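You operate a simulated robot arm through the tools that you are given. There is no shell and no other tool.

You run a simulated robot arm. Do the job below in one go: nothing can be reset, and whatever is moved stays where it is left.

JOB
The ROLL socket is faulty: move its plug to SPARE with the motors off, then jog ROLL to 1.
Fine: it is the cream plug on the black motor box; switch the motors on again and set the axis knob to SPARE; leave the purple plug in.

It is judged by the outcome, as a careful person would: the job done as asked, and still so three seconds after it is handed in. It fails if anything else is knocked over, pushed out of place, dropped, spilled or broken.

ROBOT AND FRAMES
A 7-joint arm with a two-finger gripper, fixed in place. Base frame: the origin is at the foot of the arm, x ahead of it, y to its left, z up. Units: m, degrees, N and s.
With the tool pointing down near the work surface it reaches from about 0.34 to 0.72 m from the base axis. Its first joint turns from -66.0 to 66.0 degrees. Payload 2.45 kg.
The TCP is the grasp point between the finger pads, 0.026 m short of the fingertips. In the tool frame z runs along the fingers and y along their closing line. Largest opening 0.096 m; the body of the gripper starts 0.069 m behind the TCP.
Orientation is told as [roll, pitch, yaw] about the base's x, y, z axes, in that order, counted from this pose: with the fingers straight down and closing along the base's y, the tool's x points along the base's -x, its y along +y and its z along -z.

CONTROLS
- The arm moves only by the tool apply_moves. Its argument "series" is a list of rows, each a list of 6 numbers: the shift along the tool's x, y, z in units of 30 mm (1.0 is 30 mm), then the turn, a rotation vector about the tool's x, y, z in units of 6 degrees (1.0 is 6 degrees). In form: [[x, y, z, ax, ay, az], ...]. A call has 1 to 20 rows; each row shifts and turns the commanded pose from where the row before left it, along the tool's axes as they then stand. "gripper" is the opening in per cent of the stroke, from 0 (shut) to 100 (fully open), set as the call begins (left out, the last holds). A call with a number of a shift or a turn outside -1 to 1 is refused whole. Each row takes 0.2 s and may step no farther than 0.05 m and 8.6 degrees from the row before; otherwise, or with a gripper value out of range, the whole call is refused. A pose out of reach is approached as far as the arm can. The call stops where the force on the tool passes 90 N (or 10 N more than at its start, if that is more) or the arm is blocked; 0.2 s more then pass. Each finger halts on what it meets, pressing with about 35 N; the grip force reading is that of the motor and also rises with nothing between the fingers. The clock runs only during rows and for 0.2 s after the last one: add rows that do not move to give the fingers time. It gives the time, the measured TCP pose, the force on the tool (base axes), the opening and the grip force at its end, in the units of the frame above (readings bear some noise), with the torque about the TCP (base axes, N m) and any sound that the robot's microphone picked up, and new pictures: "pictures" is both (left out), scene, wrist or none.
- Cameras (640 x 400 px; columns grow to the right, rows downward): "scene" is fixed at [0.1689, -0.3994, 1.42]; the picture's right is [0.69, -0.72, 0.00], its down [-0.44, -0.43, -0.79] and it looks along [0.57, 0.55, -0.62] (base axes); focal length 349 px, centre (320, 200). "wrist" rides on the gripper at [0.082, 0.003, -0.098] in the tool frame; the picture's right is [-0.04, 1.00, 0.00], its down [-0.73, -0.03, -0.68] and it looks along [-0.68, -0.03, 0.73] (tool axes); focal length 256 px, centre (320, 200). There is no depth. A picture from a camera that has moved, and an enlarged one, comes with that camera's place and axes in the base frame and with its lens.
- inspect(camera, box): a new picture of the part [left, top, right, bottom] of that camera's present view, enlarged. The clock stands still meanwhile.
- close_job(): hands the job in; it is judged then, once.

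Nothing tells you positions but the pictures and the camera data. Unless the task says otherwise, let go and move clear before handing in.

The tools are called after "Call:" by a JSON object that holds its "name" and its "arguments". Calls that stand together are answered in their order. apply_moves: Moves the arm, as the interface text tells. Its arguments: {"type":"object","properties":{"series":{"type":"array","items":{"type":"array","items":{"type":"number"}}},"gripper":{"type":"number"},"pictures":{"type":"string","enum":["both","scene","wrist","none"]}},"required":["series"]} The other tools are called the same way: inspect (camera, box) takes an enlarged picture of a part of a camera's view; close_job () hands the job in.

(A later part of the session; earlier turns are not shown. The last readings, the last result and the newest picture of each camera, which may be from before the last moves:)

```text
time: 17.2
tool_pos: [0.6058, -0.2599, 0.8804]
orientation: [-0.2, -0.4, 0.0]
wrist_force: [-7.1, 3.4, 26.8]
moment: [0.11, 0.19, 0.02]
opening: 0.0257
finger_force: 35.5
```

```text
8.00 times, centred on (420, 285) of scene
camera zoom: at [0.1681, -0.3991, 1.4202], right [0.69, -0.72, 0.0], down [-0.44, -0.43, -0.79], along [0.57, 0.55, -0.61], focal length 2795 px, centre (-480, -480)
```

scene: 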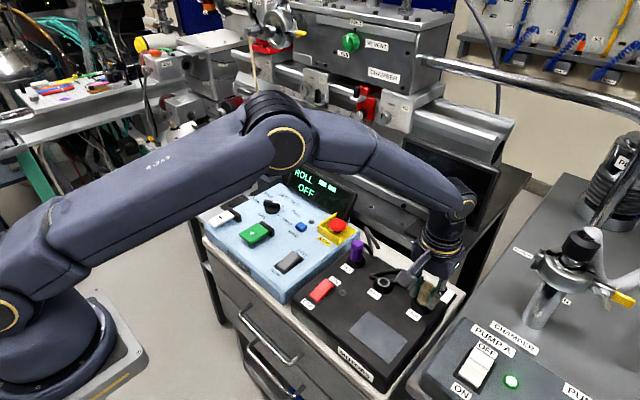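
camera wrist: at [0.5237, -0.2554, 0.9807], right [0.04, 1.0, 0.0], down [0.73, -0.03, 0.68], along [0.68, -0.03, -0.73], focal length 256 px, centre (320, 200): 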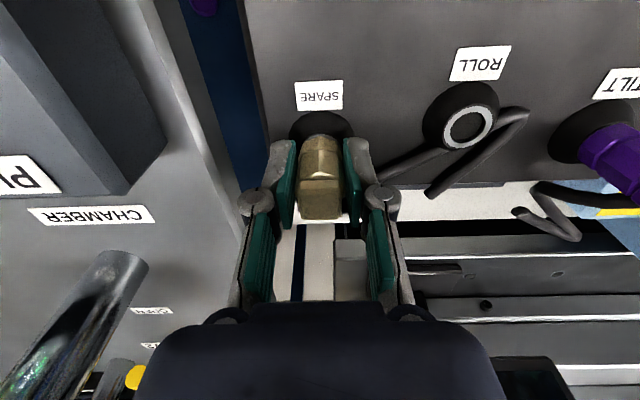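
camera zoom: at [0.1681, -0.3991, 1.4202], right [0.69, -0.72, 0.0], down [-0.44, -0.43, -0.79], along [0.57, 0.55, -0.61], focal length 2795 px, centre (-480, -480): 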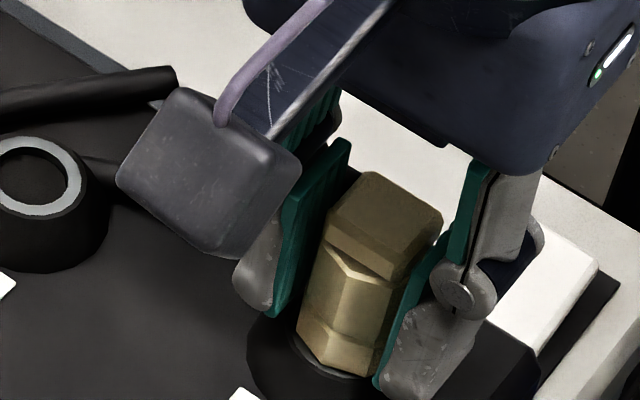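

It has bottomed with about 27 N. I'll ease off the pressure, open, and rise clear to check the seating.

Call:
{"name": "apply_moves", "arguments": {"series": [[0, 0, -0.1, 0, 0, 0], [0, 0, 0, 0, 0, 0]], "pictures": "none"}}

Call:
{"name": "apply_moves", "arguments": {"series": [[0, 0, 0, 0, 0, 0], [0, 0, 0, 0, 0, 0], [0, 0, 0, 0, 0, 0], [0, 0, 0, 0, 0, 0]], "gripper": 50, "pictures": "none"}}

Call:
{"name": "apply_moves", "arguments": {"series": [[0, 0, -0.6, 0, 0, 0], [0, 0, -0.8, 0, 0, 0], [0, 0, -1, 0, 0, 0], [0.5, 0, -1, 0, 0, 0], [1, 0, 0, 0, 0, 0], [1, 0, 0, 0, 0, 0], [0, 0, 0, 0, 0, 0]]}}

Call:
{"name": "inspect", "arguments": {"camera": "scene", "box": [380, 260, 460, 310]}}

Call:
{"name": "inspect", "arguments": {"camera": "wrist", "box": [200, 60, 440, 210]}}

```text
time: 17.8
tool_pos: [0.6048, -0.258, 0.8805]
orientation: [0.0, -0.1, -0.1]
wrist_force: [0.7, -1.8, 6.3]
moment: [-0.12, -0.13, 0.0]
opening: 0.0257
finger_force: 35.1
```

```text
time: 18.8
tool_pos: [0.606, -0.2586, 0.8815]
orientation: [0.0, 0.0, 0.0]
wrist_force: [-0.6, 0.3, 0.4]
moment: [-0.02, 0.0, 0.02]
opening: 0.048
finger_force: 0.1
```

```text
time: 20.4
tool_pos: [0.5293, -0.2591, 0.9835]
orientation: [0.0, 0.1, 0.0]
wrist_force: [0.5, -0.2, -0.7]
moment: [-0.01, 0.0, 0.02]
opening: 0.048
finger_force: 0.1
camera wrist: at [0.4474, -0.2562, 1.0825], right [0.04, 1.0, 0.0], down [0.73, -0.03, 0.68], along [0.68, -0.03, -0.73], focal length 256 px, centre (320, 200)
```

scene: 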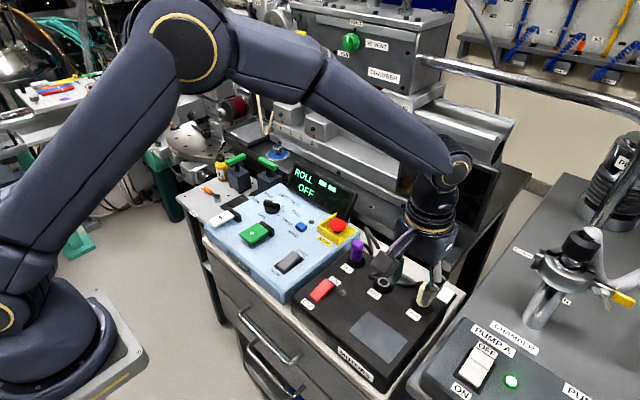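
wrist: 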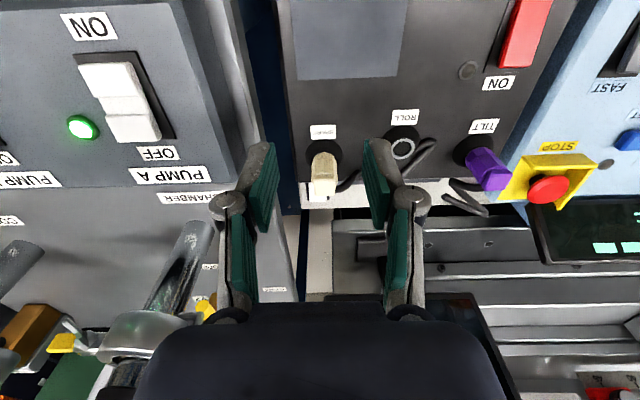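

```text
8.00 times, centred on (420, 285) of scene
camera zoom: at [0.1688, -0.3994, 1.42], right [0.69, -0.72, 0.0], down [-0.44, -0.43, -0.79], along [0.57, 0.55, -0.62], focal length 2795 px, centre (-480, -480)
```

zoom: 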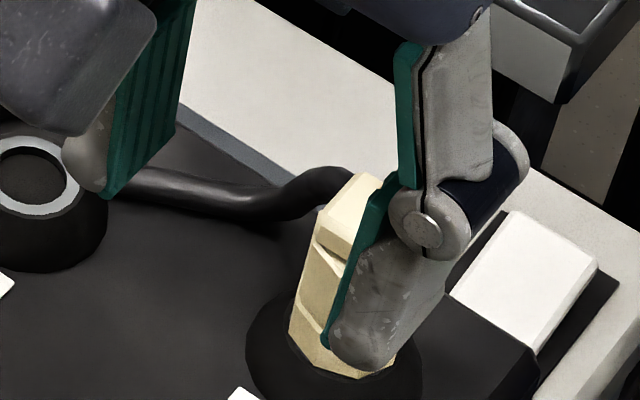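

```text
2.67 times, centred on (320, 135) of wrist
camera zoom: at [0.4474, -0.2562, 1.0825], right [0.04, 1.0, 0.0], down [0.73, -0.03, 0.68], along [0.68, -0.03, -0.73], focal length 683 px, centre (320, 373)
```

zoom: 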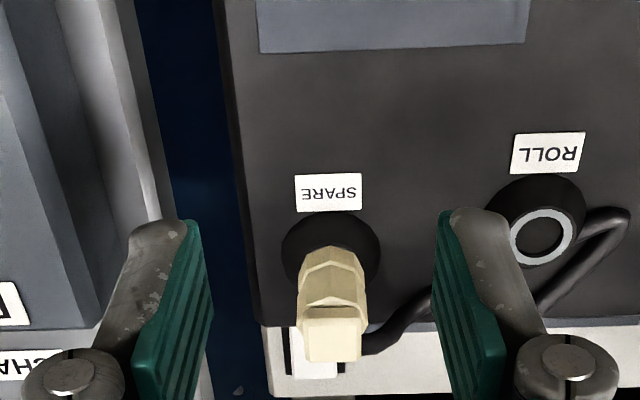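

The cream plug is seated in SPARE with its ring covered. Next I'll switch the motors back on by pressing the raised ON end of the red rocker, near (0.510, -0.096).

Call:
{"name": "apply_moves", "arguments": {"series": [[0.12, 0.95, 0, 0, 0, 0], [0.12, 0.95, 0, 0, 0, 0], [0.1, 0.95, 0, 0, 0, 0], [0.1, 0.95, 0, 0, 0, 0], [0.1, 0.95, 0, 0, 0, 0], [0.1, 0.7, 0.6, 0, 0, 0], [0, 0, 0.9, 0, 0, 0], [0, 0, 0.9, 0, 0, 0], [0, 0, 0, 0, 0, 0]], "gripper": 0}}

Call:
{"name": "inspect", "arguments": {"camera": "scene", "box": [280, 240, 370, 310]}}

Call:
{"name": "inspect", "arguments": {"camera": "wrist", "box": [240, 80, 440, 205]}}

```text
time: 22.4
tool_pos: [0.5105, -0.0946, 0.911]
orientation: [0.1, 0.0, 0.0]
wrist_force: [0.2, -0.4, -0.3]
moment: [0.01, 0.03, -0.01]
opening: 0.0
finger_force: 28.3
camera wrist: at [0.429, -0.0915, 1.0094], right [0.04, 1.0, 0.0], down [0.73, -0.03, 0.68], along [0.68, -0.03, -0.73], focal length 256 px, centre (320, 200)
```

scene: 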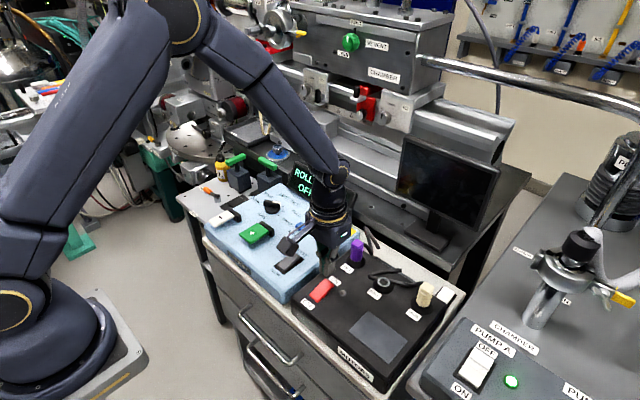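
wrist: 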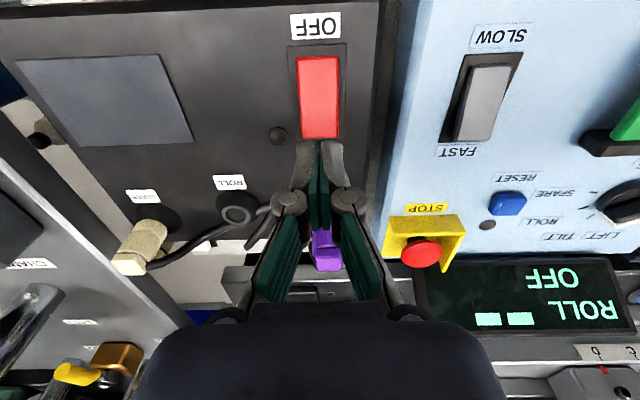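

```text
5.71 times, centred on (325, 275) of scene
camera zoom: at [0.1689, -0.3994, 1.42], right [0.69, -0.72, 0.0], down [-0.44, -0.43, -0.79], along [0.57, 0.55, -0.62], focal length 1996 px, centre (291, -229)
```

zoom: 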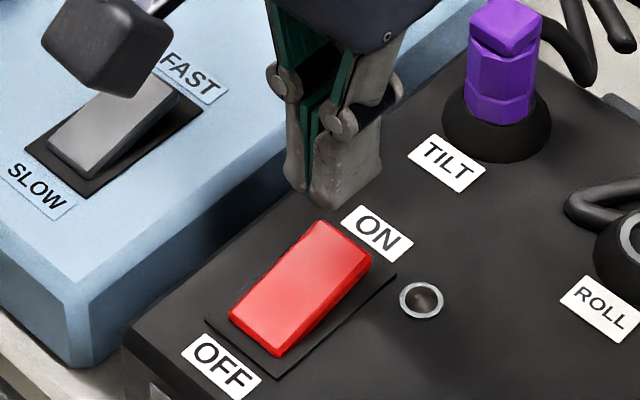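

```text
3.20 times, centred on (340, 142) of wrist
camera zoom: at [0.429, -0.0915, 1.0094], right [0.04, 1.0, 0.0], down [0.73, -0.03, 0.68], along [0.68, -0.03, -0.73], focal length 819 px, centre (256, 384)
```

zoom: 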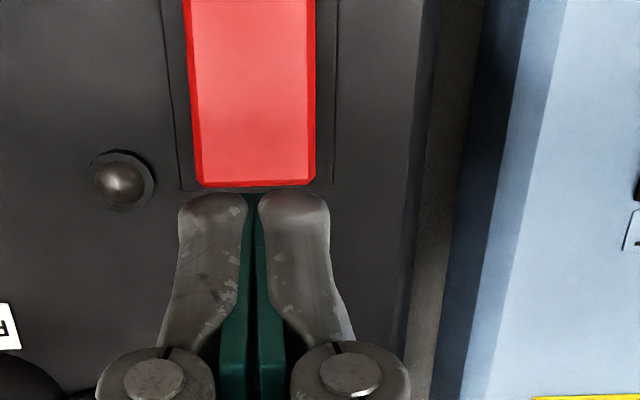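

The fingers hang over the raised ON end. I'll press down stepwise as before.

Call:
{"name": "apply_moves", "arguments": {"series": [[0, -0.03, 0.6, 0, 0, 0], [0, 0, 0.5, 0, 0, 0], [0, 0, 0.15, 0, 0, 0], [0, 0, 0.12, 0, 0, 0], [0, 0, 0.1, 0, 0, 0], [0, 0, 0.1, 0, 0, 0]], "pictures": "none"}}

Call:
{"name": "inspect", "arguments": {"camera": "scene", "box": [280, 240, 370, 310]}}

```text
time: 23.8
tool_pos: [0.51, -0.0951, 0.8692]
orientation: [0.0, -0.4, 0.0]
wrist_force: [-17.2, 9.6, 86.2]
moment: [0.21, 1.48, -0.14]
opening: 0.0058
finger_force: 28.3
```

```text
5.71 times, centred on (325, 275) of scene
camera zoom: at [0.167, -0.3989, 1.4204], right [0.69, -0.72, 0.0], down [-0.44, -0.43, -0.79], along [0.57, 0.55, -0.61], focal length 1996 px, centre (291, -229)
```

zoom: 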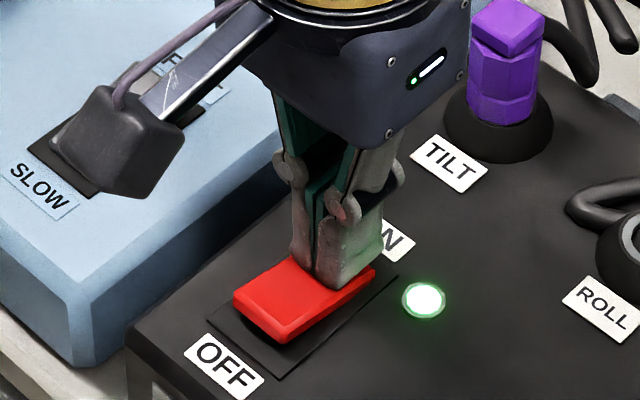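

The lamp is lit green, so the motors are on again. I'll lift off and look at the knob and panel.

Call:
{"name": "apply_moves", "arguments": {"series": [[0, 0, -0.4, 0, 0, 0], [0, 0, -0.8, 0, 0, 0], [0, 0, -1, 0, 0, 0], [0, 0, -1, 0, 0, 0], [0.3, 0.8, -0.8, 0, 0, 0], [0.3, 1, 0, 0, 0, 0], [0.3, 1, 0, 0, 0, 0], [0.3, 1, 0, 0, 0, 0], [0, 1, 0, 0, 0, 0], [0, 1, 0, 0, 0, 0], [0, 1, 0, 0, 0, 0], [0, 1, 0, 0, 0, 0], [0, 0, 0, 0, 0, 0]]}}

Call:
{"name": "inspect", "arguments": {"camera": "wrist", "box": [160, 60, 400, 210]}}

Call:
{"name": "inspect", "arguments": {"camera": "scene", "box": [280, 250, 450, 350]}}

```text
time: 26.6
tool_pos: [0.473, 0.1403, 0.9843]
orientation: [-0.1, 0.0, 0.0]
wrist_force: [-0.3, -0.2, -0.5]
moment: [0.0, 0.0, 0.01]
opening: 0.0001
finger_force: 27.7
camera wrist: at [0.3918, 0.1429, 1.0835], right [0.04, 1.0, 0.0], down [0.73, -0.03, 0.68], along [0.68, -0.03, -0.73], focal length 256 px, centre (320, 200)
```

scene: 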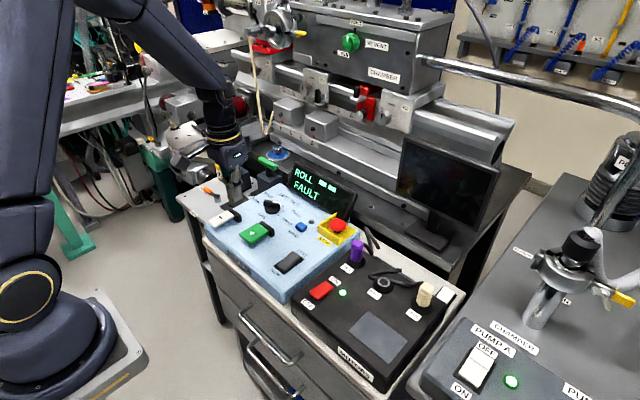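
wrist: 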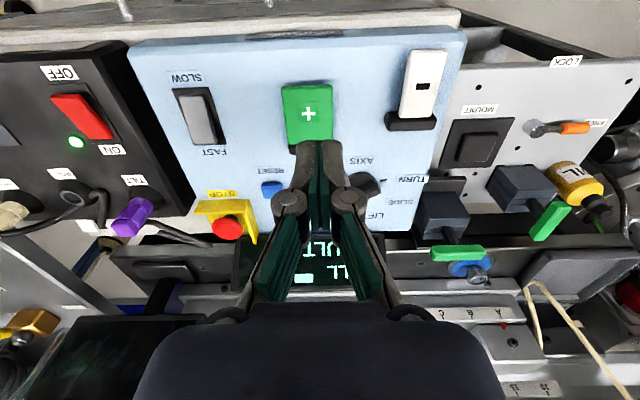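

```text
2.67 times, centred on (280, 135) of wrist
camera zoom: at [0.3918, 0.1429, 1.0835], right [0.04, 1.0, 0.0], down [0.73, -0.03, 0.68], along [0.68, -0.03, -0.73], focal length 683 px, centre (427, 373)
```

zoom: 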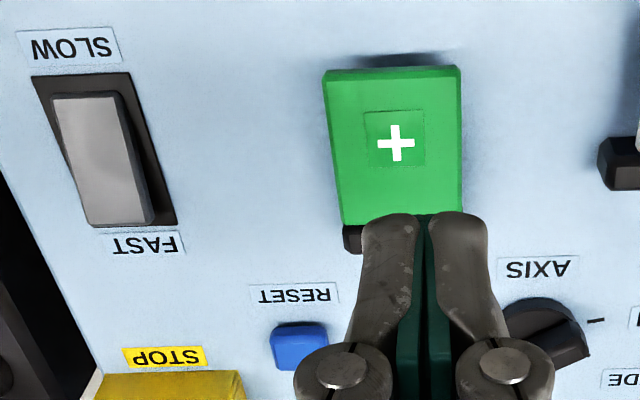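

```text
3.76 times, centred on (365, 300) of scene
camera zoom: at [0.1689, -0.3994, 1.42], right [0.69, -0.72, 0.0], down [-0.44, -0.43, -0.79], along [0.57, 0.55, -0.62], focal length 1315 px, centre (151, -176)
```

zoom: 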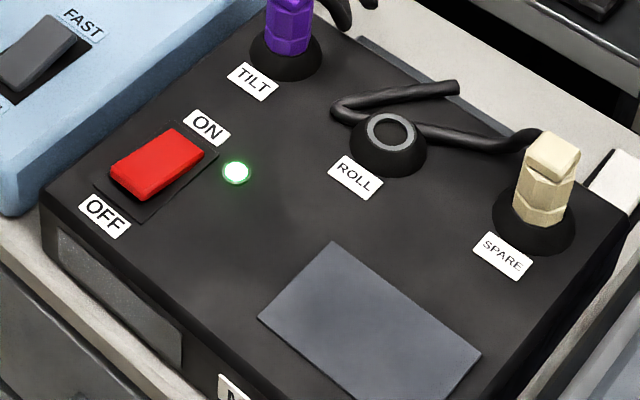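

The motors are on, the plug is in SPARE, and the display shows ROLL FAULT as expected. I'll look closely at the knob in the scene view.

Call:
{"name": "inspect", "arguments": {"camera": "scene", "box": [240, 180, 320, 240]}}

Call:
{"name": "inspect", "arguments": {"camera": "scene", "box": [200, 190, 320, 290]}}

Call:
{"name": "apply_moves", "arguments": {"series": [[0.5, -1, -0.8, 0, 0, 0], [0.5, -1, -0.5, 0, 0, 0], [0, -0.5, 0, 0, 0, 0], [0, 0, 0, 0, 0, 0]], "gripper": 60}}

Call:
{"name": "inspect", "arguments": {"camera": "wrist", "box": [320, 60, 480, 180]}}

```text
6.67 times, centred on (280, 210) of scene
camera zoom: at [0.1689, -0.3994, 1.42], right [0.69, -0.72, 0.0], down [-0.44, -0.43, -0.79], along [0.57, 0.55, -0.62], focal length 2329 px, centre (587, 133)
```

zoom: 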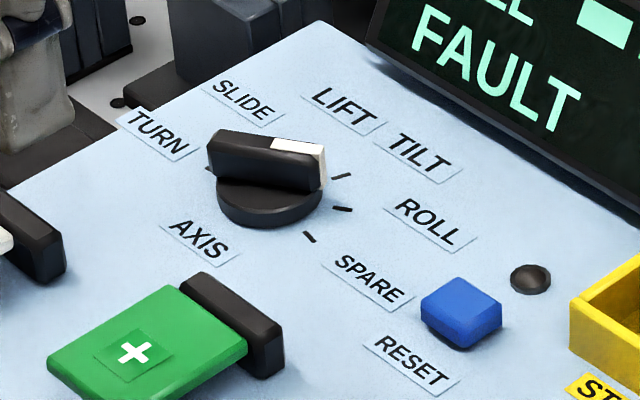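

```text
4.00 times, centred on (260, 240) of scene
camera zoom: at [0.1689, -0.3994, 1.42], right [0.69, -0.72, 0.0], down [-0.44, -0.43, -0.79], along [0.57, 0.55, -0.62], focal length 1398 px, centre (560, 40)
```

zoom: 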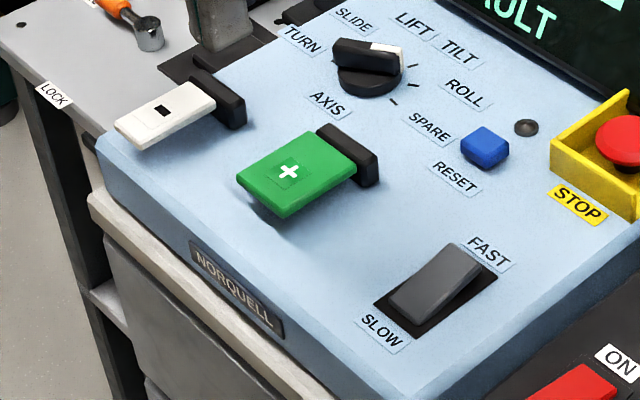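

```text
time: 27.6
tool_pos: [0.4435, 0.0614, 1.0229]
orientation: [0.0, 0.0, 0.0]
wrist_force: [0.2, -0.4, 0.6]
moment: [0.01, -0.03, 0.02]
opening: 0.0575
finger_force: 0.1
camera wrist: at [0.3622, 0.0651, 1.1212], right [0.04, 1.0, 0.0], down [0.73, -0.03, 0.68], along [0.68, -0.03, -0.73], focal length 256 px, centre (320, 200)
```

scene: 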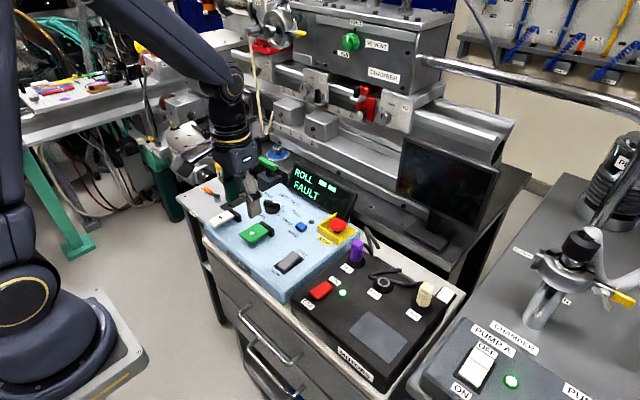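
wrist: 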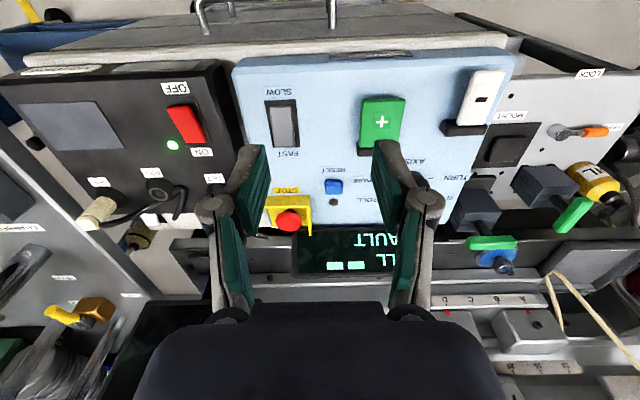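

```text
3.33 times, centred on (400, 120) of wrist
camera zoom: at [0.3622, 0.0651, 1.1212], right [0.04, 1.0, 0.0], down [0.73, -0.03, 0.68], along [0.68, -0.03, -0.73], focal length 853 px, centre (53, 467)
```

zoom: 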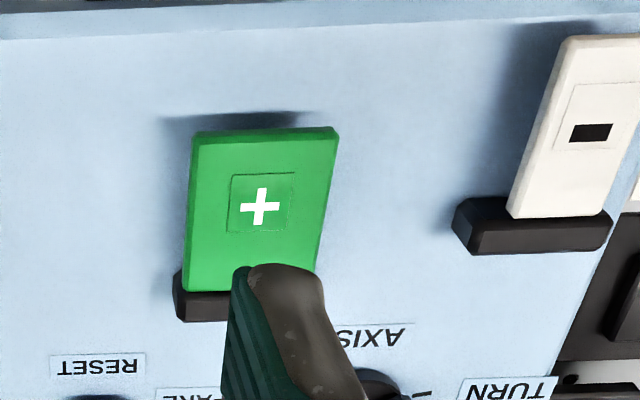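

The panel is at about z = 0.838. The knob is near (0.588, 0.175), its top at about 0.871, pointing at ROLL; SPARE is about 41 degrees further clockwise seen from above. I'll go over the knob and turn the gripper so it closes across the bar.

Call:
{"name": "apply_moves", "arguments": {"series": [[-0.966, 0.755, 0, 0, 0, 0], [-0.966, 0.755, 0.3, 0, 0, 0], [-0.966, 0.755, 0.5, 0, 0, 0], [-0.966, 0.755, 0.5, 0, 0, 0], [-0.966, 0.755, 0.46, 0, 0, 0], [0, 0, 0, 0, 0, 1], [0, 0, 0, 0, 0, 1], [0, 0, 0, 0, 0, 1], [0, 0, 0, 0, 0, 1], [0, 0, 0, 0, 0, 1], [0, 0, 0, 0, 0, 1], [0, 0, 0, 0, 0, 1], [0, 0, 0, 0, 0, 1], [0, 0, 0, 0, 0, 1], [0, 0, 0, 0, 0, 0]]}}

Call:
{"name": "inspect", "arguments": {"camera": "wrist", "box": [220, 80, 420, 205]}}

Call:
{"name": "inspect", "arguments": {"camera": "scene", "box": [240, 160, 320, 220]}}

```text
time: 30.8
tool_pos: [0.5903, 0.1765, 0.9711]
orientation: [0.0, -0.2, -54.2]
wrist_force: [0.6, 0.3, -0.2]
moment: [-0.03, 0.01, 0.0]
opening: 0.0574
finger_force: 0.1
camera wrist: at [0.5448, 0.2437, 1.0695], right [0.83, 0.55, 0.0], down [0.41, -0.61, 0.68], along [0.38, -0.57, -0.73], focal length 256 px, centre (320, 200)
```

scene: 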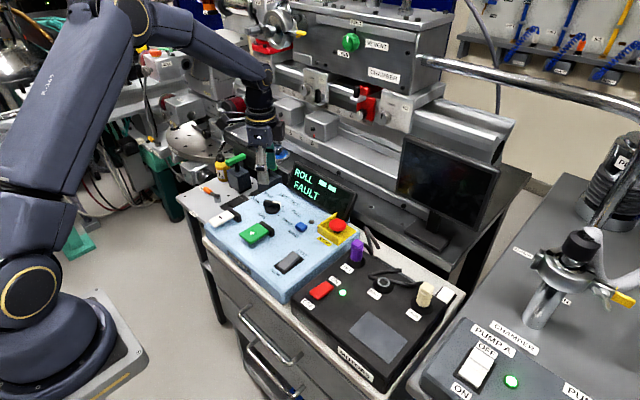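
wrist: 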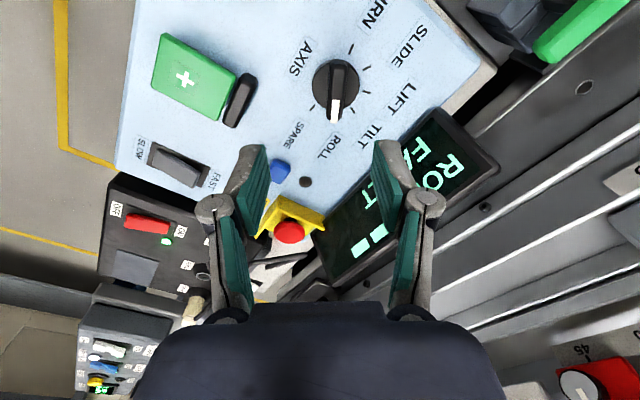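

```text
3.20 times, centred on (320, 142) of wrist
camera zoom: at [0.5448, 0.2437, 1.0695], right [0.83, 0.55, 0.0], down [0.41, -0.61, 0.68], along [0.38, -0.57, -0.73], focal length 819 px, centre (320, 384)
```

zoom: 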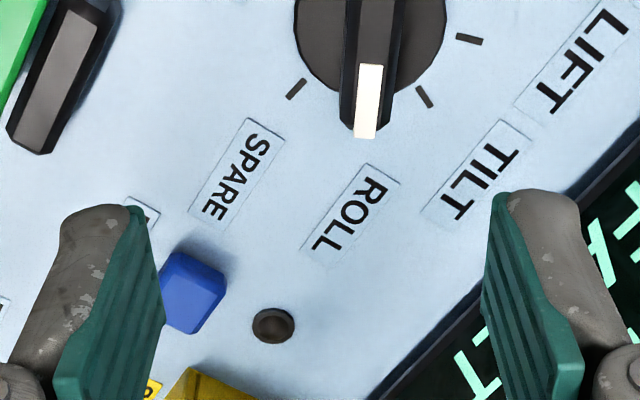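

```text
6.67 times, centred on (280, 190) of scene
camera zoom: at [0.1689, -0.3994, 1.42], right [0.69, -0.72, 0.0], down [-0.44, -0.43, -0.79], along [0.57, 0.55, -0.62], focal length 2329 px, centre (587, 267)
```

zoom: 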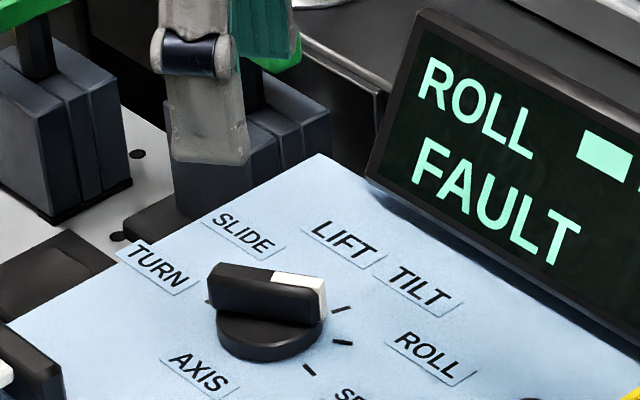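

The knob now shows clearly in the wrist view. I'll zoom in on it.

Call:
{"name": "inspect", "arguments": {"camera": "wrist", "box": [270, 40, 400, 150]}}

```text
3.64 times, centred on (335, 95) of wrist
camera zoom: at [0.5448, 0.2437, 1.0695], right [0.83, 0.55, 0.0], down [0.41, -0.61, 0.68], along [0.38, -0.57, -0.73], focal length 931 px, centre (266, 582)
```

zoom: 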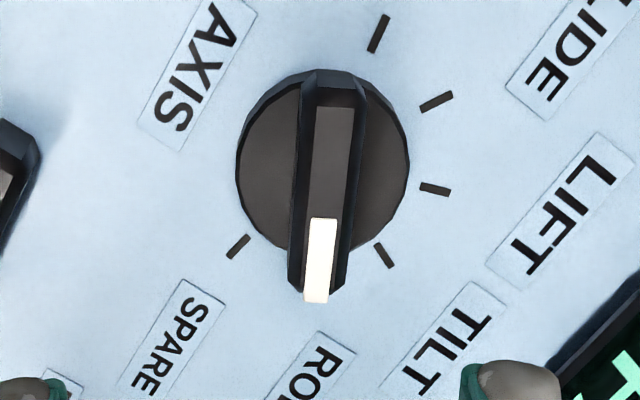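

From the wrist view, which three tick marks confirm, the knob axis is at (0.5995, 0.1845). The pointer is at about 60 degrees and SPARE at about 101 degrees, so a turn of about 41 degrees is needed. I'll align to the bar and come down halfway.

Call:
{"name": "apply_moves", "arguments": {"series": [[0, 0, 0, 0, 0, 1], [0.077, 0.4, 0, 0, 0, 0], [0, 0, 0.8, 0, 0, 0], [0, 0, 0.7, 0, 0, 0], [0, 0, 0, 0, 0, 0]], "gripper": 45}}

Call:
{"name": "inspect", "arguments": {"camera": "wrist", "box": [240, 80, 400, 205]}}

Call:
{"name": "inspect", "arguments": {"camera": "scene", "box": [230, 160, 320, 230]}}

```text
time: 32.0
tool_pos: [0.5997, 0.1832, 0.9251]
orientation: [0.0, 0.0, -59.9]
wrist_force: [-0.6, -0.2, -0.4]
moment: [0.04, -0.01, -0.03]
opening: 0.0432
finger_force: 0.1
camera wrist: at [0.5623, 0.2561, 1.0239], right [0.89, 0.46, 0.0], down [0.34, -0.65, 0.68], along [0.32, -0.6, -0.73], focal length 256 px, centre (320, 200)
```

scene: 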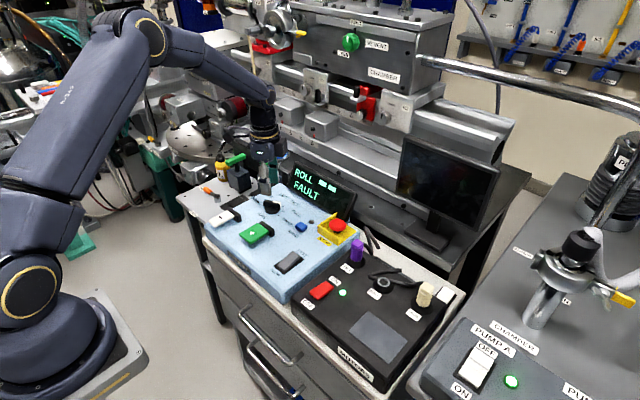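
wrist: 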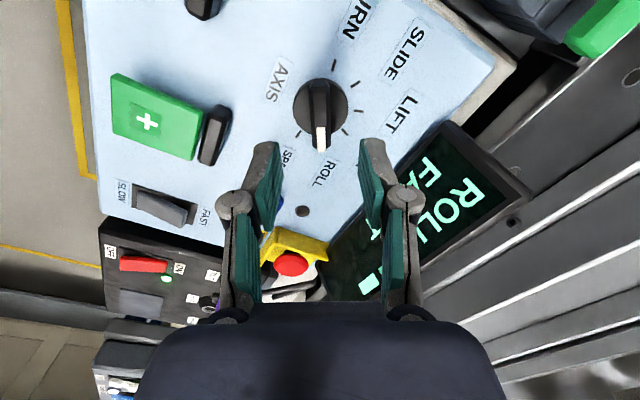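

```text
3.20 times, centred on (320, 142) of wrist
camera zoom: at [0.5623, 0.2561, 1.0239], right [0.89, 0.46, 0.0], down [0.34, -0.65, 0.68], along [0.32, -0.6, -0.73], focal length 819 px, centre (320, 384)
```

zoom: 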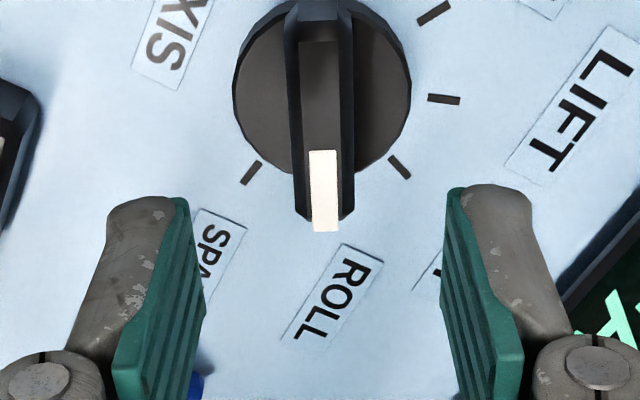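

```text
5.71 times, centred on (275, 195) of scene
camera zoom: at [0.1689, -0.3994, 1.42], right [0.69, -0.72, 0.0], down [-0.44, -0.43, -0.79], along [0.57, 0.55, -0.62], focal length 1996 px, centre (577, 229)
```

zoom: 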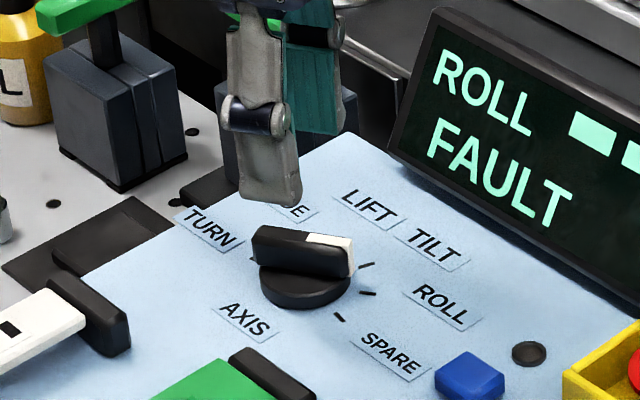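

The gripper yaw matches the bar. A small correction toward (0.5997, 0.187) and I'll come down to grip height, TCP about 0.88.

Call:
{"name": "apply_moves", "arguments": {"series": [[0.1, 0.04, 0.5, 0, 0, 0], [0, 0, 0.5, 0, 0, 0], [0, 0, 0.45, 0, 0, 0], [0, 0, 0, 0, 0, 0]]}}

Call:
{"name": "inspect", "arguments": {"camera": "wrist", "box": [240, 80, 400, 205]}}

Call:
{"name": "inspect", "arguments": {"camera": "scene", "box": [230, 160, 320, 230]}}

```text
time: 33.0
tool_pos: [0.598, 0.1866, 0.8811]
orientation: [0.0, 0.0, -60.0]
wrist_force: [-0.3, -0.5, -0.6]
moment: [-0.07, 0.03, 0.0]
opening: 0.0432
finger_force: 0.1
camera wrist: at [0.5605, 0.2586, 0.9802], right [0.89, 0.46, 0.0], down [0.34, -0.65, 0.68], along [0.32, -0.6, -0.73], focal length 256 px, centre (320, 200)
```

scene: 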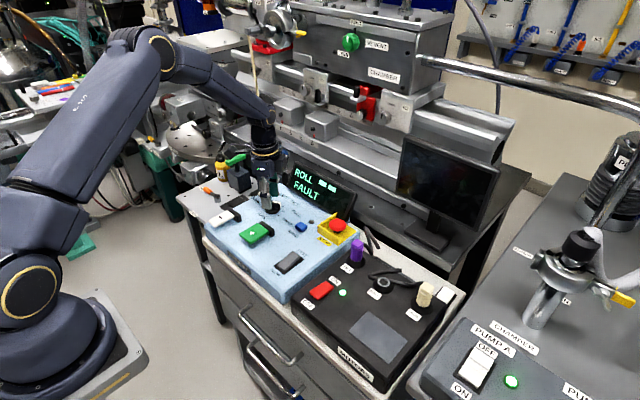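
wrist: 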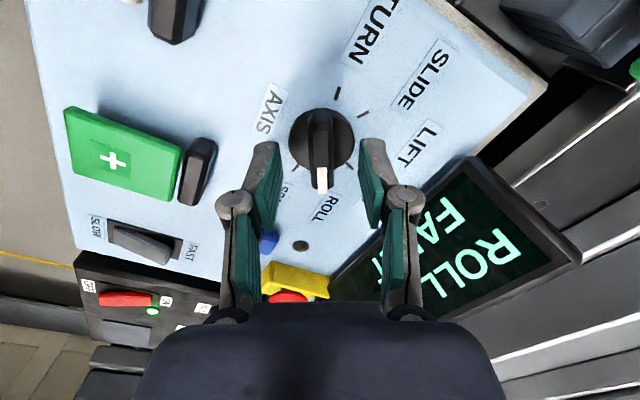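

```text
3.20 times, centred on (320, 142) of wrist
camera zoom: at [0.5605, 0.2586, 0.9802], right [0.89, 0.46, 0.0], down [0.34, -0.65, 0.68], along [0.32, -0.6, -0.73], focal length 819 px, centre (320, 384)
```

zoom: 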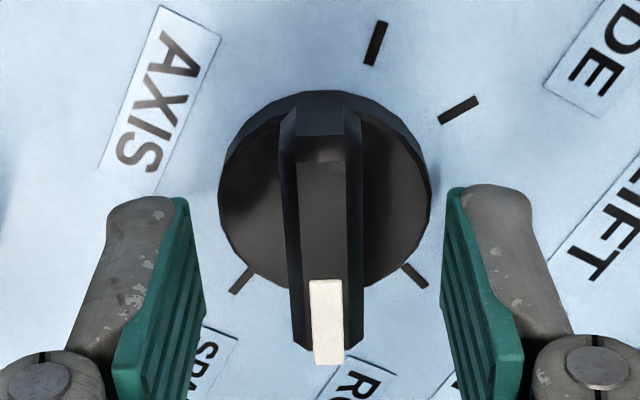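

```text
5.71 times, centred on (275, 195) of scene
camera zoom: at [0.1689, -0.3994, 1.42], right [0.69, -0.72, 0.0], down [-0.44, -0.43, -0.79], along [0.57, 0.55, -0.62], focal length 1996 px, centre (577, 229)
```

zoom: 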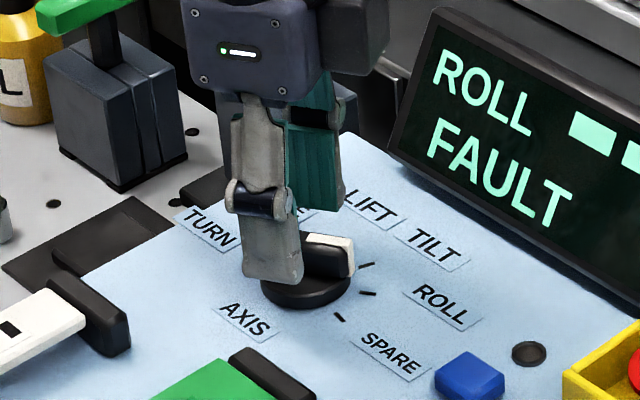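

The bar lies between the pads, with the knob axis about 2–3 mm toward the camera. I'll correct for that and close on the bar.

Call:
{"name": "apply_moves", "arguments": {"series": [[0.08, 0.033, 0, 0, 0, 0], [0, 0, 0, 0, 0, 0]], "pictures": "none"}}

Call:
{"name": "apply_moves", "arguments": {"series": [[0, 0, 0, 0, 0, 0], [0, 0, 0, 0, 0, 0], [0, 0, 0, 0, 0, 0], [0, 0, 0, 0, 0, 0]], "gripper": 10}}

Call:
{"name": "inspect", "arguments": {"camera": "wrist", "box": [240, 80, 400, 205]}}

```text
time: 33.6
tool_pos: [0.599, 0.1891, 0.8823]
orientation: [0.0, 0.0, -60.0]
wrist_force: [-0.5, -0.4, 0.1]
moment: [-0.03, -0.04, -0.01]
opening: 0.0432
finger_force: 0.0
```

```text
time: 34.6
tool_pos: [0.5988, 0.1881, 0.8813]
orientation: [-0.1, 0.0, -60.0]
wrist_force: [-3.2, -1.2, 1.4]
moment: [-0.09, 0.04, 0.01]
opening: 0.0134
finger_force: 40.3
camera wrist: at [0.5601, 0.2611, 0.9806], right [0.89, 0.46, 0.0], down [0.34, -0.65, 0.68], along [0.32, -0.6, -0.73], focal length 256 px, centre (320, 200)
```

scene: 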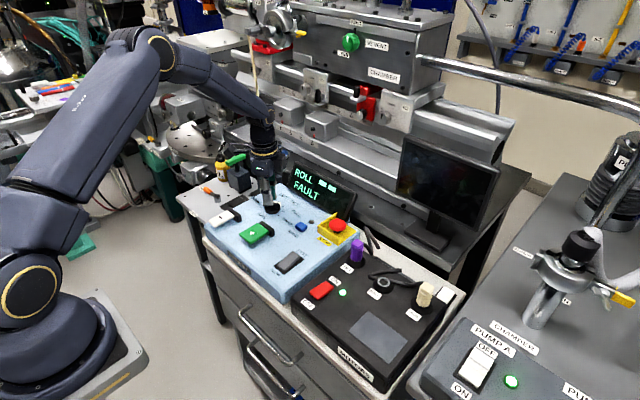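
wrist: 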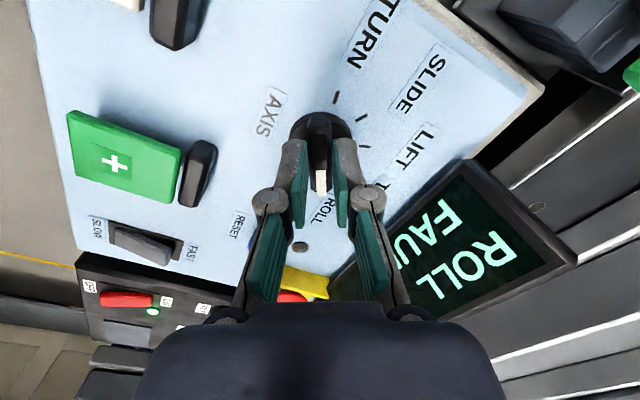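

```text
3.20 times, centred on (320, 142) of wrist
camera zoom: at [0.5601, 0.2611, 0.9806], right [0.89, 0.46, 0.0], down [0.34, -0.65, 0.68], along [0.32, -0.6, -0.73], focal length 819 px, centre (320, 384)
```

zoom: 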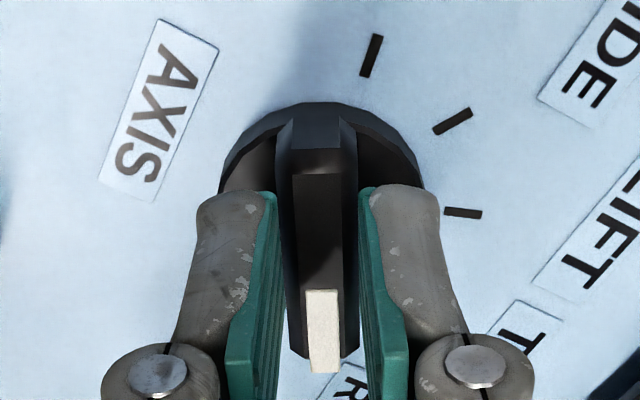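

The bar is gripped at 13 mm. I'll turn 41 degrees clockwise to SPARE.

Call:
{"name": "apply_moves", "arguments": {"series": [[0, 0, 0, 0, 0, 0.85], [0, 0, 0, 0, 0, 0.85], [0, 0, 0, 0, 0, 0.85], [0, 0, 0, 0, 0, 0.85], [0, 0, 0, 0, 0, 0.85], [0, 0, 0, 0, 0, 0.85], [0, 0, 0, 0, 0, 0.85], [0, 0, 0, 0, 0, 0.85], [0, 0, 0, 0, 0, 0]]}}

Call:
{"name": "inspect", "arguments": {"camera": "wrist", "box": [240, 80, 400, 205]}}

Call:
{"name": "inspect", "arguments": {"camera": "scene", "box": [240, 150, 360, 230]}}

```text
time: 36.6
tool_pos: [0.6002, 0.1889, 0.8816]
orientation: [0.3, 0.1, -100.9]
wrist_force: [24.0, -1.0, -14.6]
moment: [-0.06, -0.5, 0.52]
opening: 0.0135
finger_force: 39.5
camera wrist: at [0.6187, 0.2688, 0.9808], right [0.97, -0.23, 0.01], down [-0.17, -0.71, 0.68], along [-0.15, -0.66, -0.73], focal length 256 px, centre (320, 200)
```

scene: 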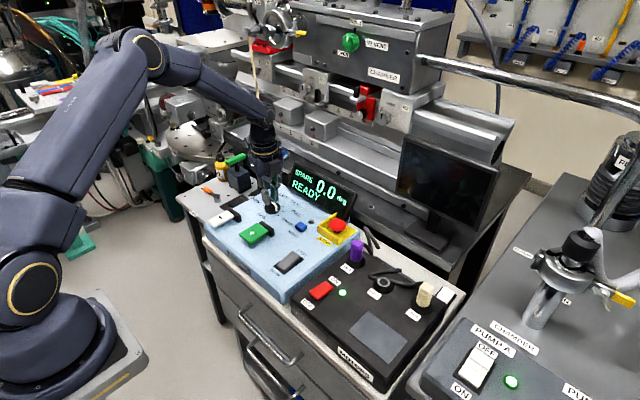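
wrist: 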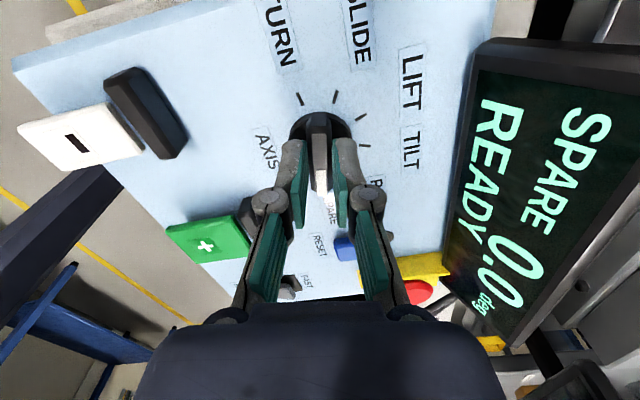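

```text
3.20 times, centred on (320, 142) of wrist
camera zoom: at [0.6187, 0.2688, 0.9808], right [0.97, -0.23, 0.01], down [-0.17, -0.71, 0.68], along [-0.15, -0.66, -0.73], focal length 819 px, centre (320, 384)
```

zoom: 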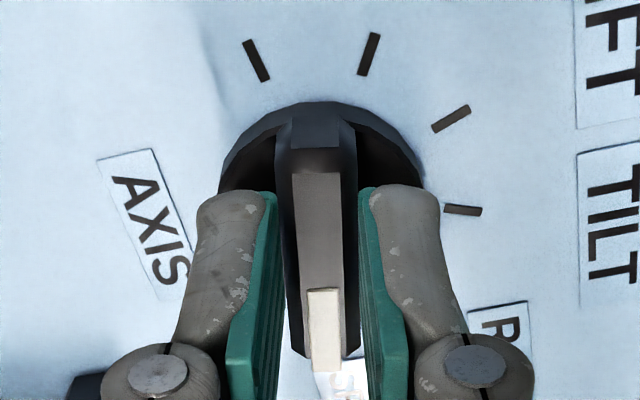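

```text
5.00 times, centred on (300, 190) of scene
camera zoom: at [0.1697, -0.3993, 1.42], right [0.69, -0.72, 0.0], down [-0.44, -0.43, -0.79], along [0.57, 0.55, -0.62], focal length 1747 px, centre (420, 250)
```

zoom: 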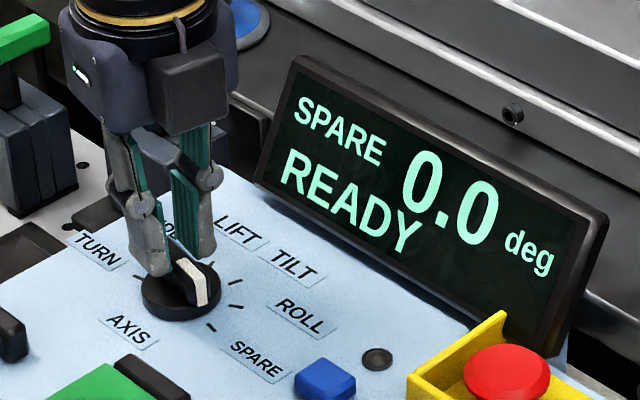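

The display reads SPARE 0.0 deg READY. I'll open, lift straight up and check it stays.

Call:
{"name": "apply_moves", "arguments": {"series": [[0, 0, 0, 0, 0, 0], [0, 0, 0, 0, 0, 0], [0, 0, 0, 0, 0, 0]], "gripper": 45, "pictures": "none"}}

Call:
{"name": "apply_moves", "arguments": {"series": [[0, 0, -0.5, 0, 0, 0], [0, 0, -0.8, 0, 0, 0], [0, 0, -1, 0, 0, 0], [0, 0, -1, 0, 0, 0], [0, 0, 0, 0, 0, -1], [0, 0, 0, 0, 0, -1], [0, 0, 0, 0, 0, -1], [0, 0, 0, 0, 0, -1], [0, 0, 0, 0, 0, -1], [0, 0, 0, 0, 0, -1], [0, 0, 0, 0, 0, -1], [0, 0, 0, 0, 0, -1], [0, 0, 0, 0, 0, -1], [0, 0, 0, 0, 0, -1], [0, 0, 0, 0, 0, -1], [0, 0, 0, 0, 0, -1], [0, 0, 0, 0, 0, -1], [0, 0, 0, 0, 0, -1], [0, 0, 0, 0, 0, -1], [0, 0, 0, 0, 0, -1]], "gripper": 0}}

Call:
{"name": "inspect", "arguments": {"camera": "scene", "box": [200, 160, 360, 280]}}

```text
time: 37.4
tool_pos: [0.5987, 0.189, 0.8824]
orientation: [0.0, 0.0, -100.8]
wrist_force: [0.3, -0.2, 0.2]
moment: [0.01, -0.03, 0.0]
opening: 0.0431
finger_force: 0.1
```

```text
time: 41.6
tool_pos: [0.5987, 0.1888, 0.9822]
orientation: [0.0, 0.0, -4.8]
wrist_force: [-0.1, 0.3, -0.2]
moment: [-0.01, -0.01, -0.01]
opening: 0.0003
finger_force: 28.4
camera wrist: at [0.5173, 0.1993, 1.0803], right [0.12, 0.99, 0.0], down [0.73, -0.09, 0.68], along [0.67, -0.08, -0.73], focal length 256 px, centre (320, 200)
```

scene: 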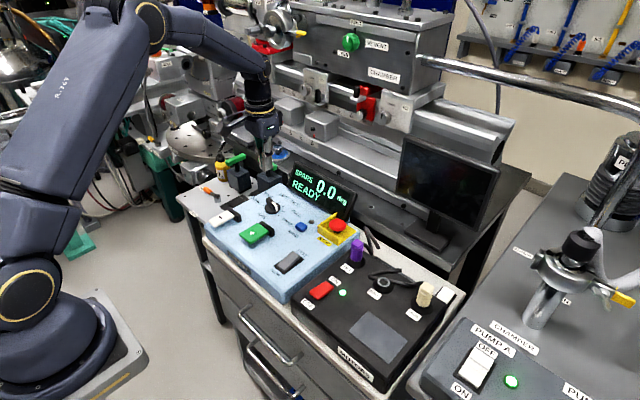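
wrist: 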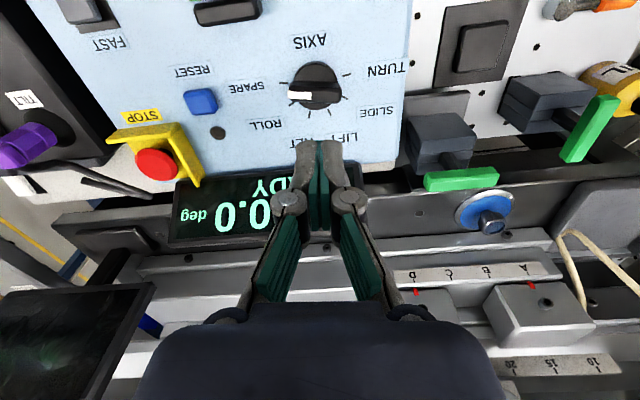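

```text
3.33 times, centred on (280, 220) of scene
camera zoom: at [0.1689, -0.3994, 1.42], right [0.69, -0.72, 0.0], down [-0.44, -0.43, -0.79], along [0.57, 0.55, -0.62], focal length 1164 px, centre (453, 133)
```

zoom: 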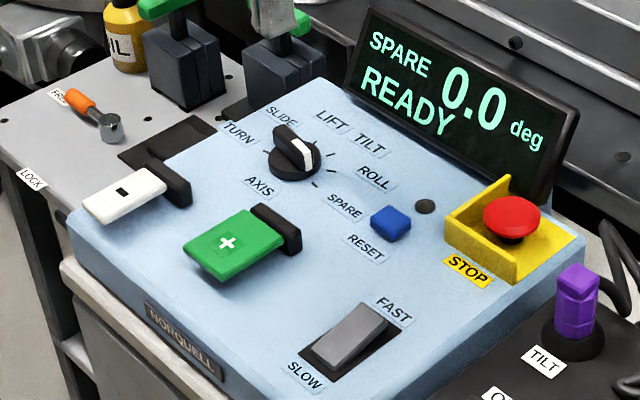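

The knob holds at SPARE with READY. The green "+" jog paddle spans about x 0.468–0.521 at y about 0.128, with its top near z 0.862 and its free end toward the arm. I'll move above the free end with closed fingers.

Call:
{"name": "apply_moves", "arguments": {"series": [[0, 0, 0, 0, 0, -0.8], [0.98, -0.5, 0, 0, 0, 0], [0.98, -0.5, 0, 0, 0, 0], [0.98, -0.5, 0.4, 0, 0, 0], [0.95, -0.53, 0.8, 0, 0, 0], [0, 0, 0.9, 0, 0, 0], [0, 0, 0, 0, 0, 0]]}}

Call:
{"name": "inspect", "arguments": {"camera": "wrist", "box": [240, 60, 400, 185]}}

Call:
{"name": "inspect", "arguments": {"camera": "scene", "box": [210, 180, 310, 260]}}

```text
time: 43.2
tool_pos: [0.4797, 0.1285, 0.9184]
orientation: [0.0, 0.0, 0.0]
wrist_force: [0.4, 0.4, 0.5]
moment: [-0.01, 0.0, 0.0]
opening: 0.0
finger_force: 28.1
camera wrist: at [0.3993, 0.1321, 1.0168], right [0.04, 1.0, 0.0], down [0.73, -0.03, 0.68], along [0.68, -0.03, -0.73], focal length 256 px, centre (320, 200)
```

scene: 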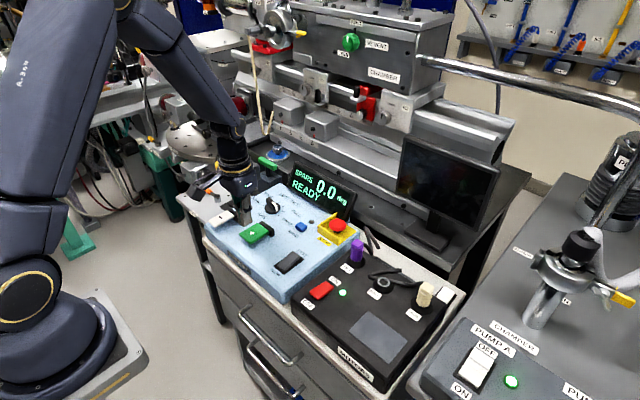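
wrist: 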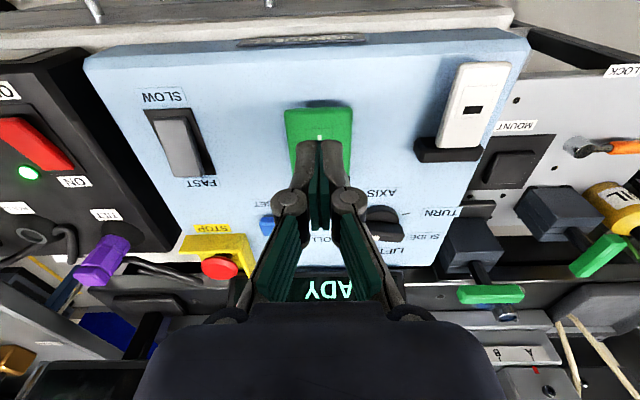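

```text
3.20 times, centred on (320, 122) of wrist
camera zoom: at [0.3993, 0.1321, 1.0168], right [0.04, 1.0, 0.0], down [0.73, -0.03, 0.68], along [0.68, -0.03, -0.73], focal length 819 px, centre (320, 448)
```

zoom: 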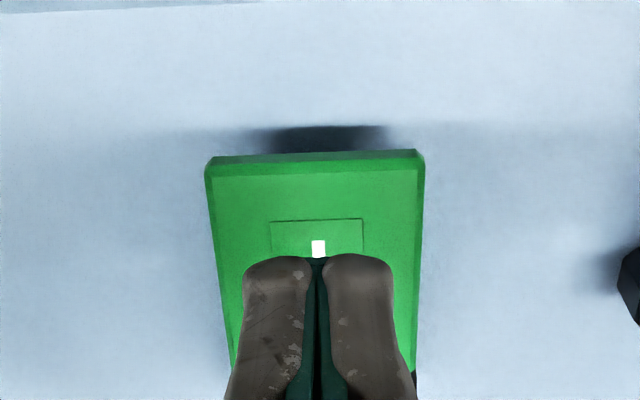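

```text
5.00 times, centred on (260, 220) of scene
camera zoom: at [0.1688, -0.3994, 1.42], right [0.69, -0.72, 0.0], down [-0.44, -0.43, -0.79], along [0.57, 0.55, -0.62], focal length 1747 px, centre (620, 100)
```

zoom: 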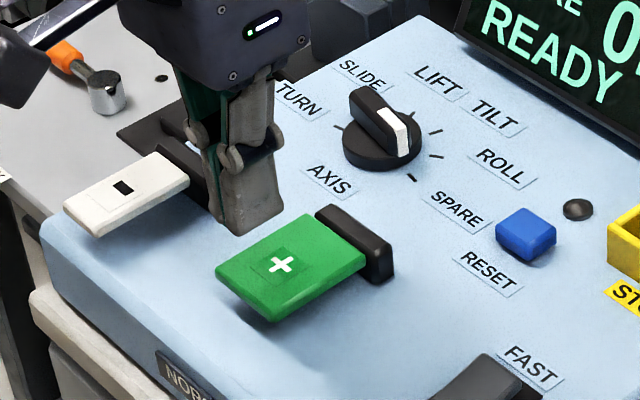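

The fingertips are above the front of the + paddle and the display stays visible in the scene view. I'll descend to just before contact.

Call:
{"name": "apply_moves", "arguments": {"series": [[0, 0, 0.5, 0, 0, 0], [0, 0, 0.35, 0, 0, 0]], "pictures": "none"}}

Call:
{"name": "inspect", "arguments": {"camera": "scene", "box": [210, 160, 360, 260]}}

```text
time: 43.8
tool_pos: [0.4819, 0.1279, 0.8928]
orientation: [0.0, 0.0, 0.1]
wrist_force: [1.1, -1.7, -0.4]
moment: [-0.01, -0.01, -0.02]
opening: 0.0003
finger_force: 28.1
```

```text
4.00 times, centred on (285, 210) of scene
camera zoom: at [0.1689, -0.3994, 1.42], right [0.69, -0.72, 0.0], down [-0.44, -0.43, -0.79], along [0.57, 0.55, -0.62], focal length 1398 px, centre (460, 160)
```

zoom: 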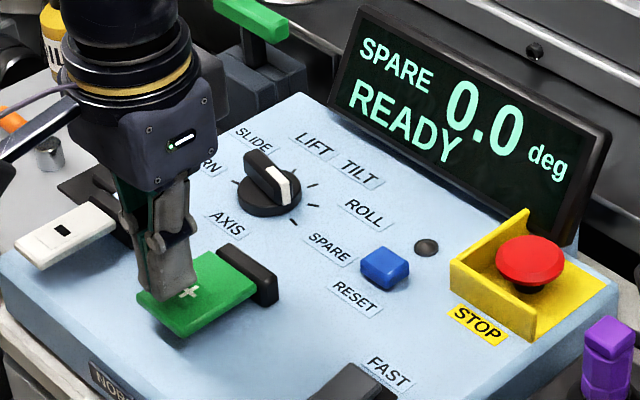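

I'll lower by about 1.5–3 mm per call and check the display each time, ready to lift at once.

Call:
{"name": "apply_moves", "arguments": {"series": [[0, 0, 0.1, 0, 0, 0]], "pictures": "none"}}

Call:
{"name": "inspect", "arguments": {"camera": "scene", "box": [210, 160, 360, 260]}}

```text
time: 44.2
tool_pos: [0.4811, 0.1284, 0.8892]
orientation: [0.0, 0.0, 0.0]
wrist_force: [-0.2, -0.4, -0.2]
moment: [0.01, 0.0, -0.02]
opening: 0.0
finger_force: 28.2
```

```text
4.00 times, centred on (285, 210) of scene
camera zoom: at [0.1689, -0.3994, 1.42], right [0.69, -0.72, 0.0], down [-0.44, -0.43, -0.79], along [0.57, 0.55, -0.62], focal length 1398 px, centre (460, 160)
```

zoom: 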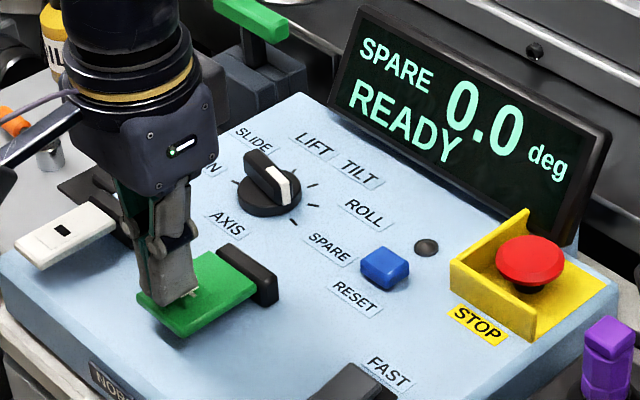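

Call:
{"name": "apply_moves", "arguments": {"series": [[0, 0, 0.08, 0, 0, 0]], "pictures": "none"}}

Call:
{"name": "inspect", "arguments": {"camera": "scene", "box": [210, 160, 360, 260]}}

```text
time: 44.6
tool_pos: [0.481, 0.1291, 0.8879]
orientation: [0.0, 0.0, 0.0]
wrist_force: [0.7, 0.4, 0.9]
moment: [-0.02, 0.01, 0.03]
opening: 0.0003
finger_force: 28.2
```

```text
4.00 times, centred on (285, 210) of scene
camera zoom: at [0.1689, -0.3994, 1.42], right [0.69, -0.72, 0.0], down [-0.44, -0.43, -0.79], along [0.57, 0.55, -0.62], focal length 1398 px, centre (460, 160)
```

zoom: 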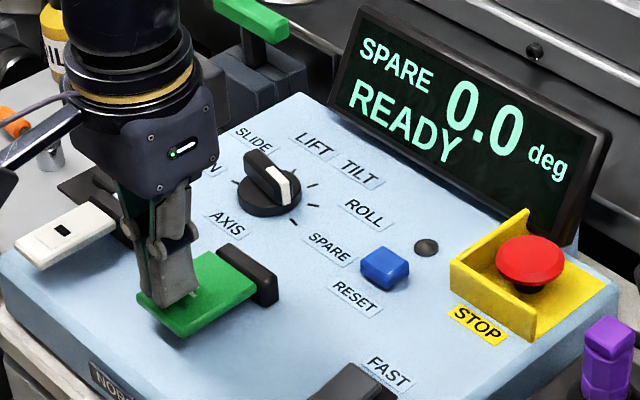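

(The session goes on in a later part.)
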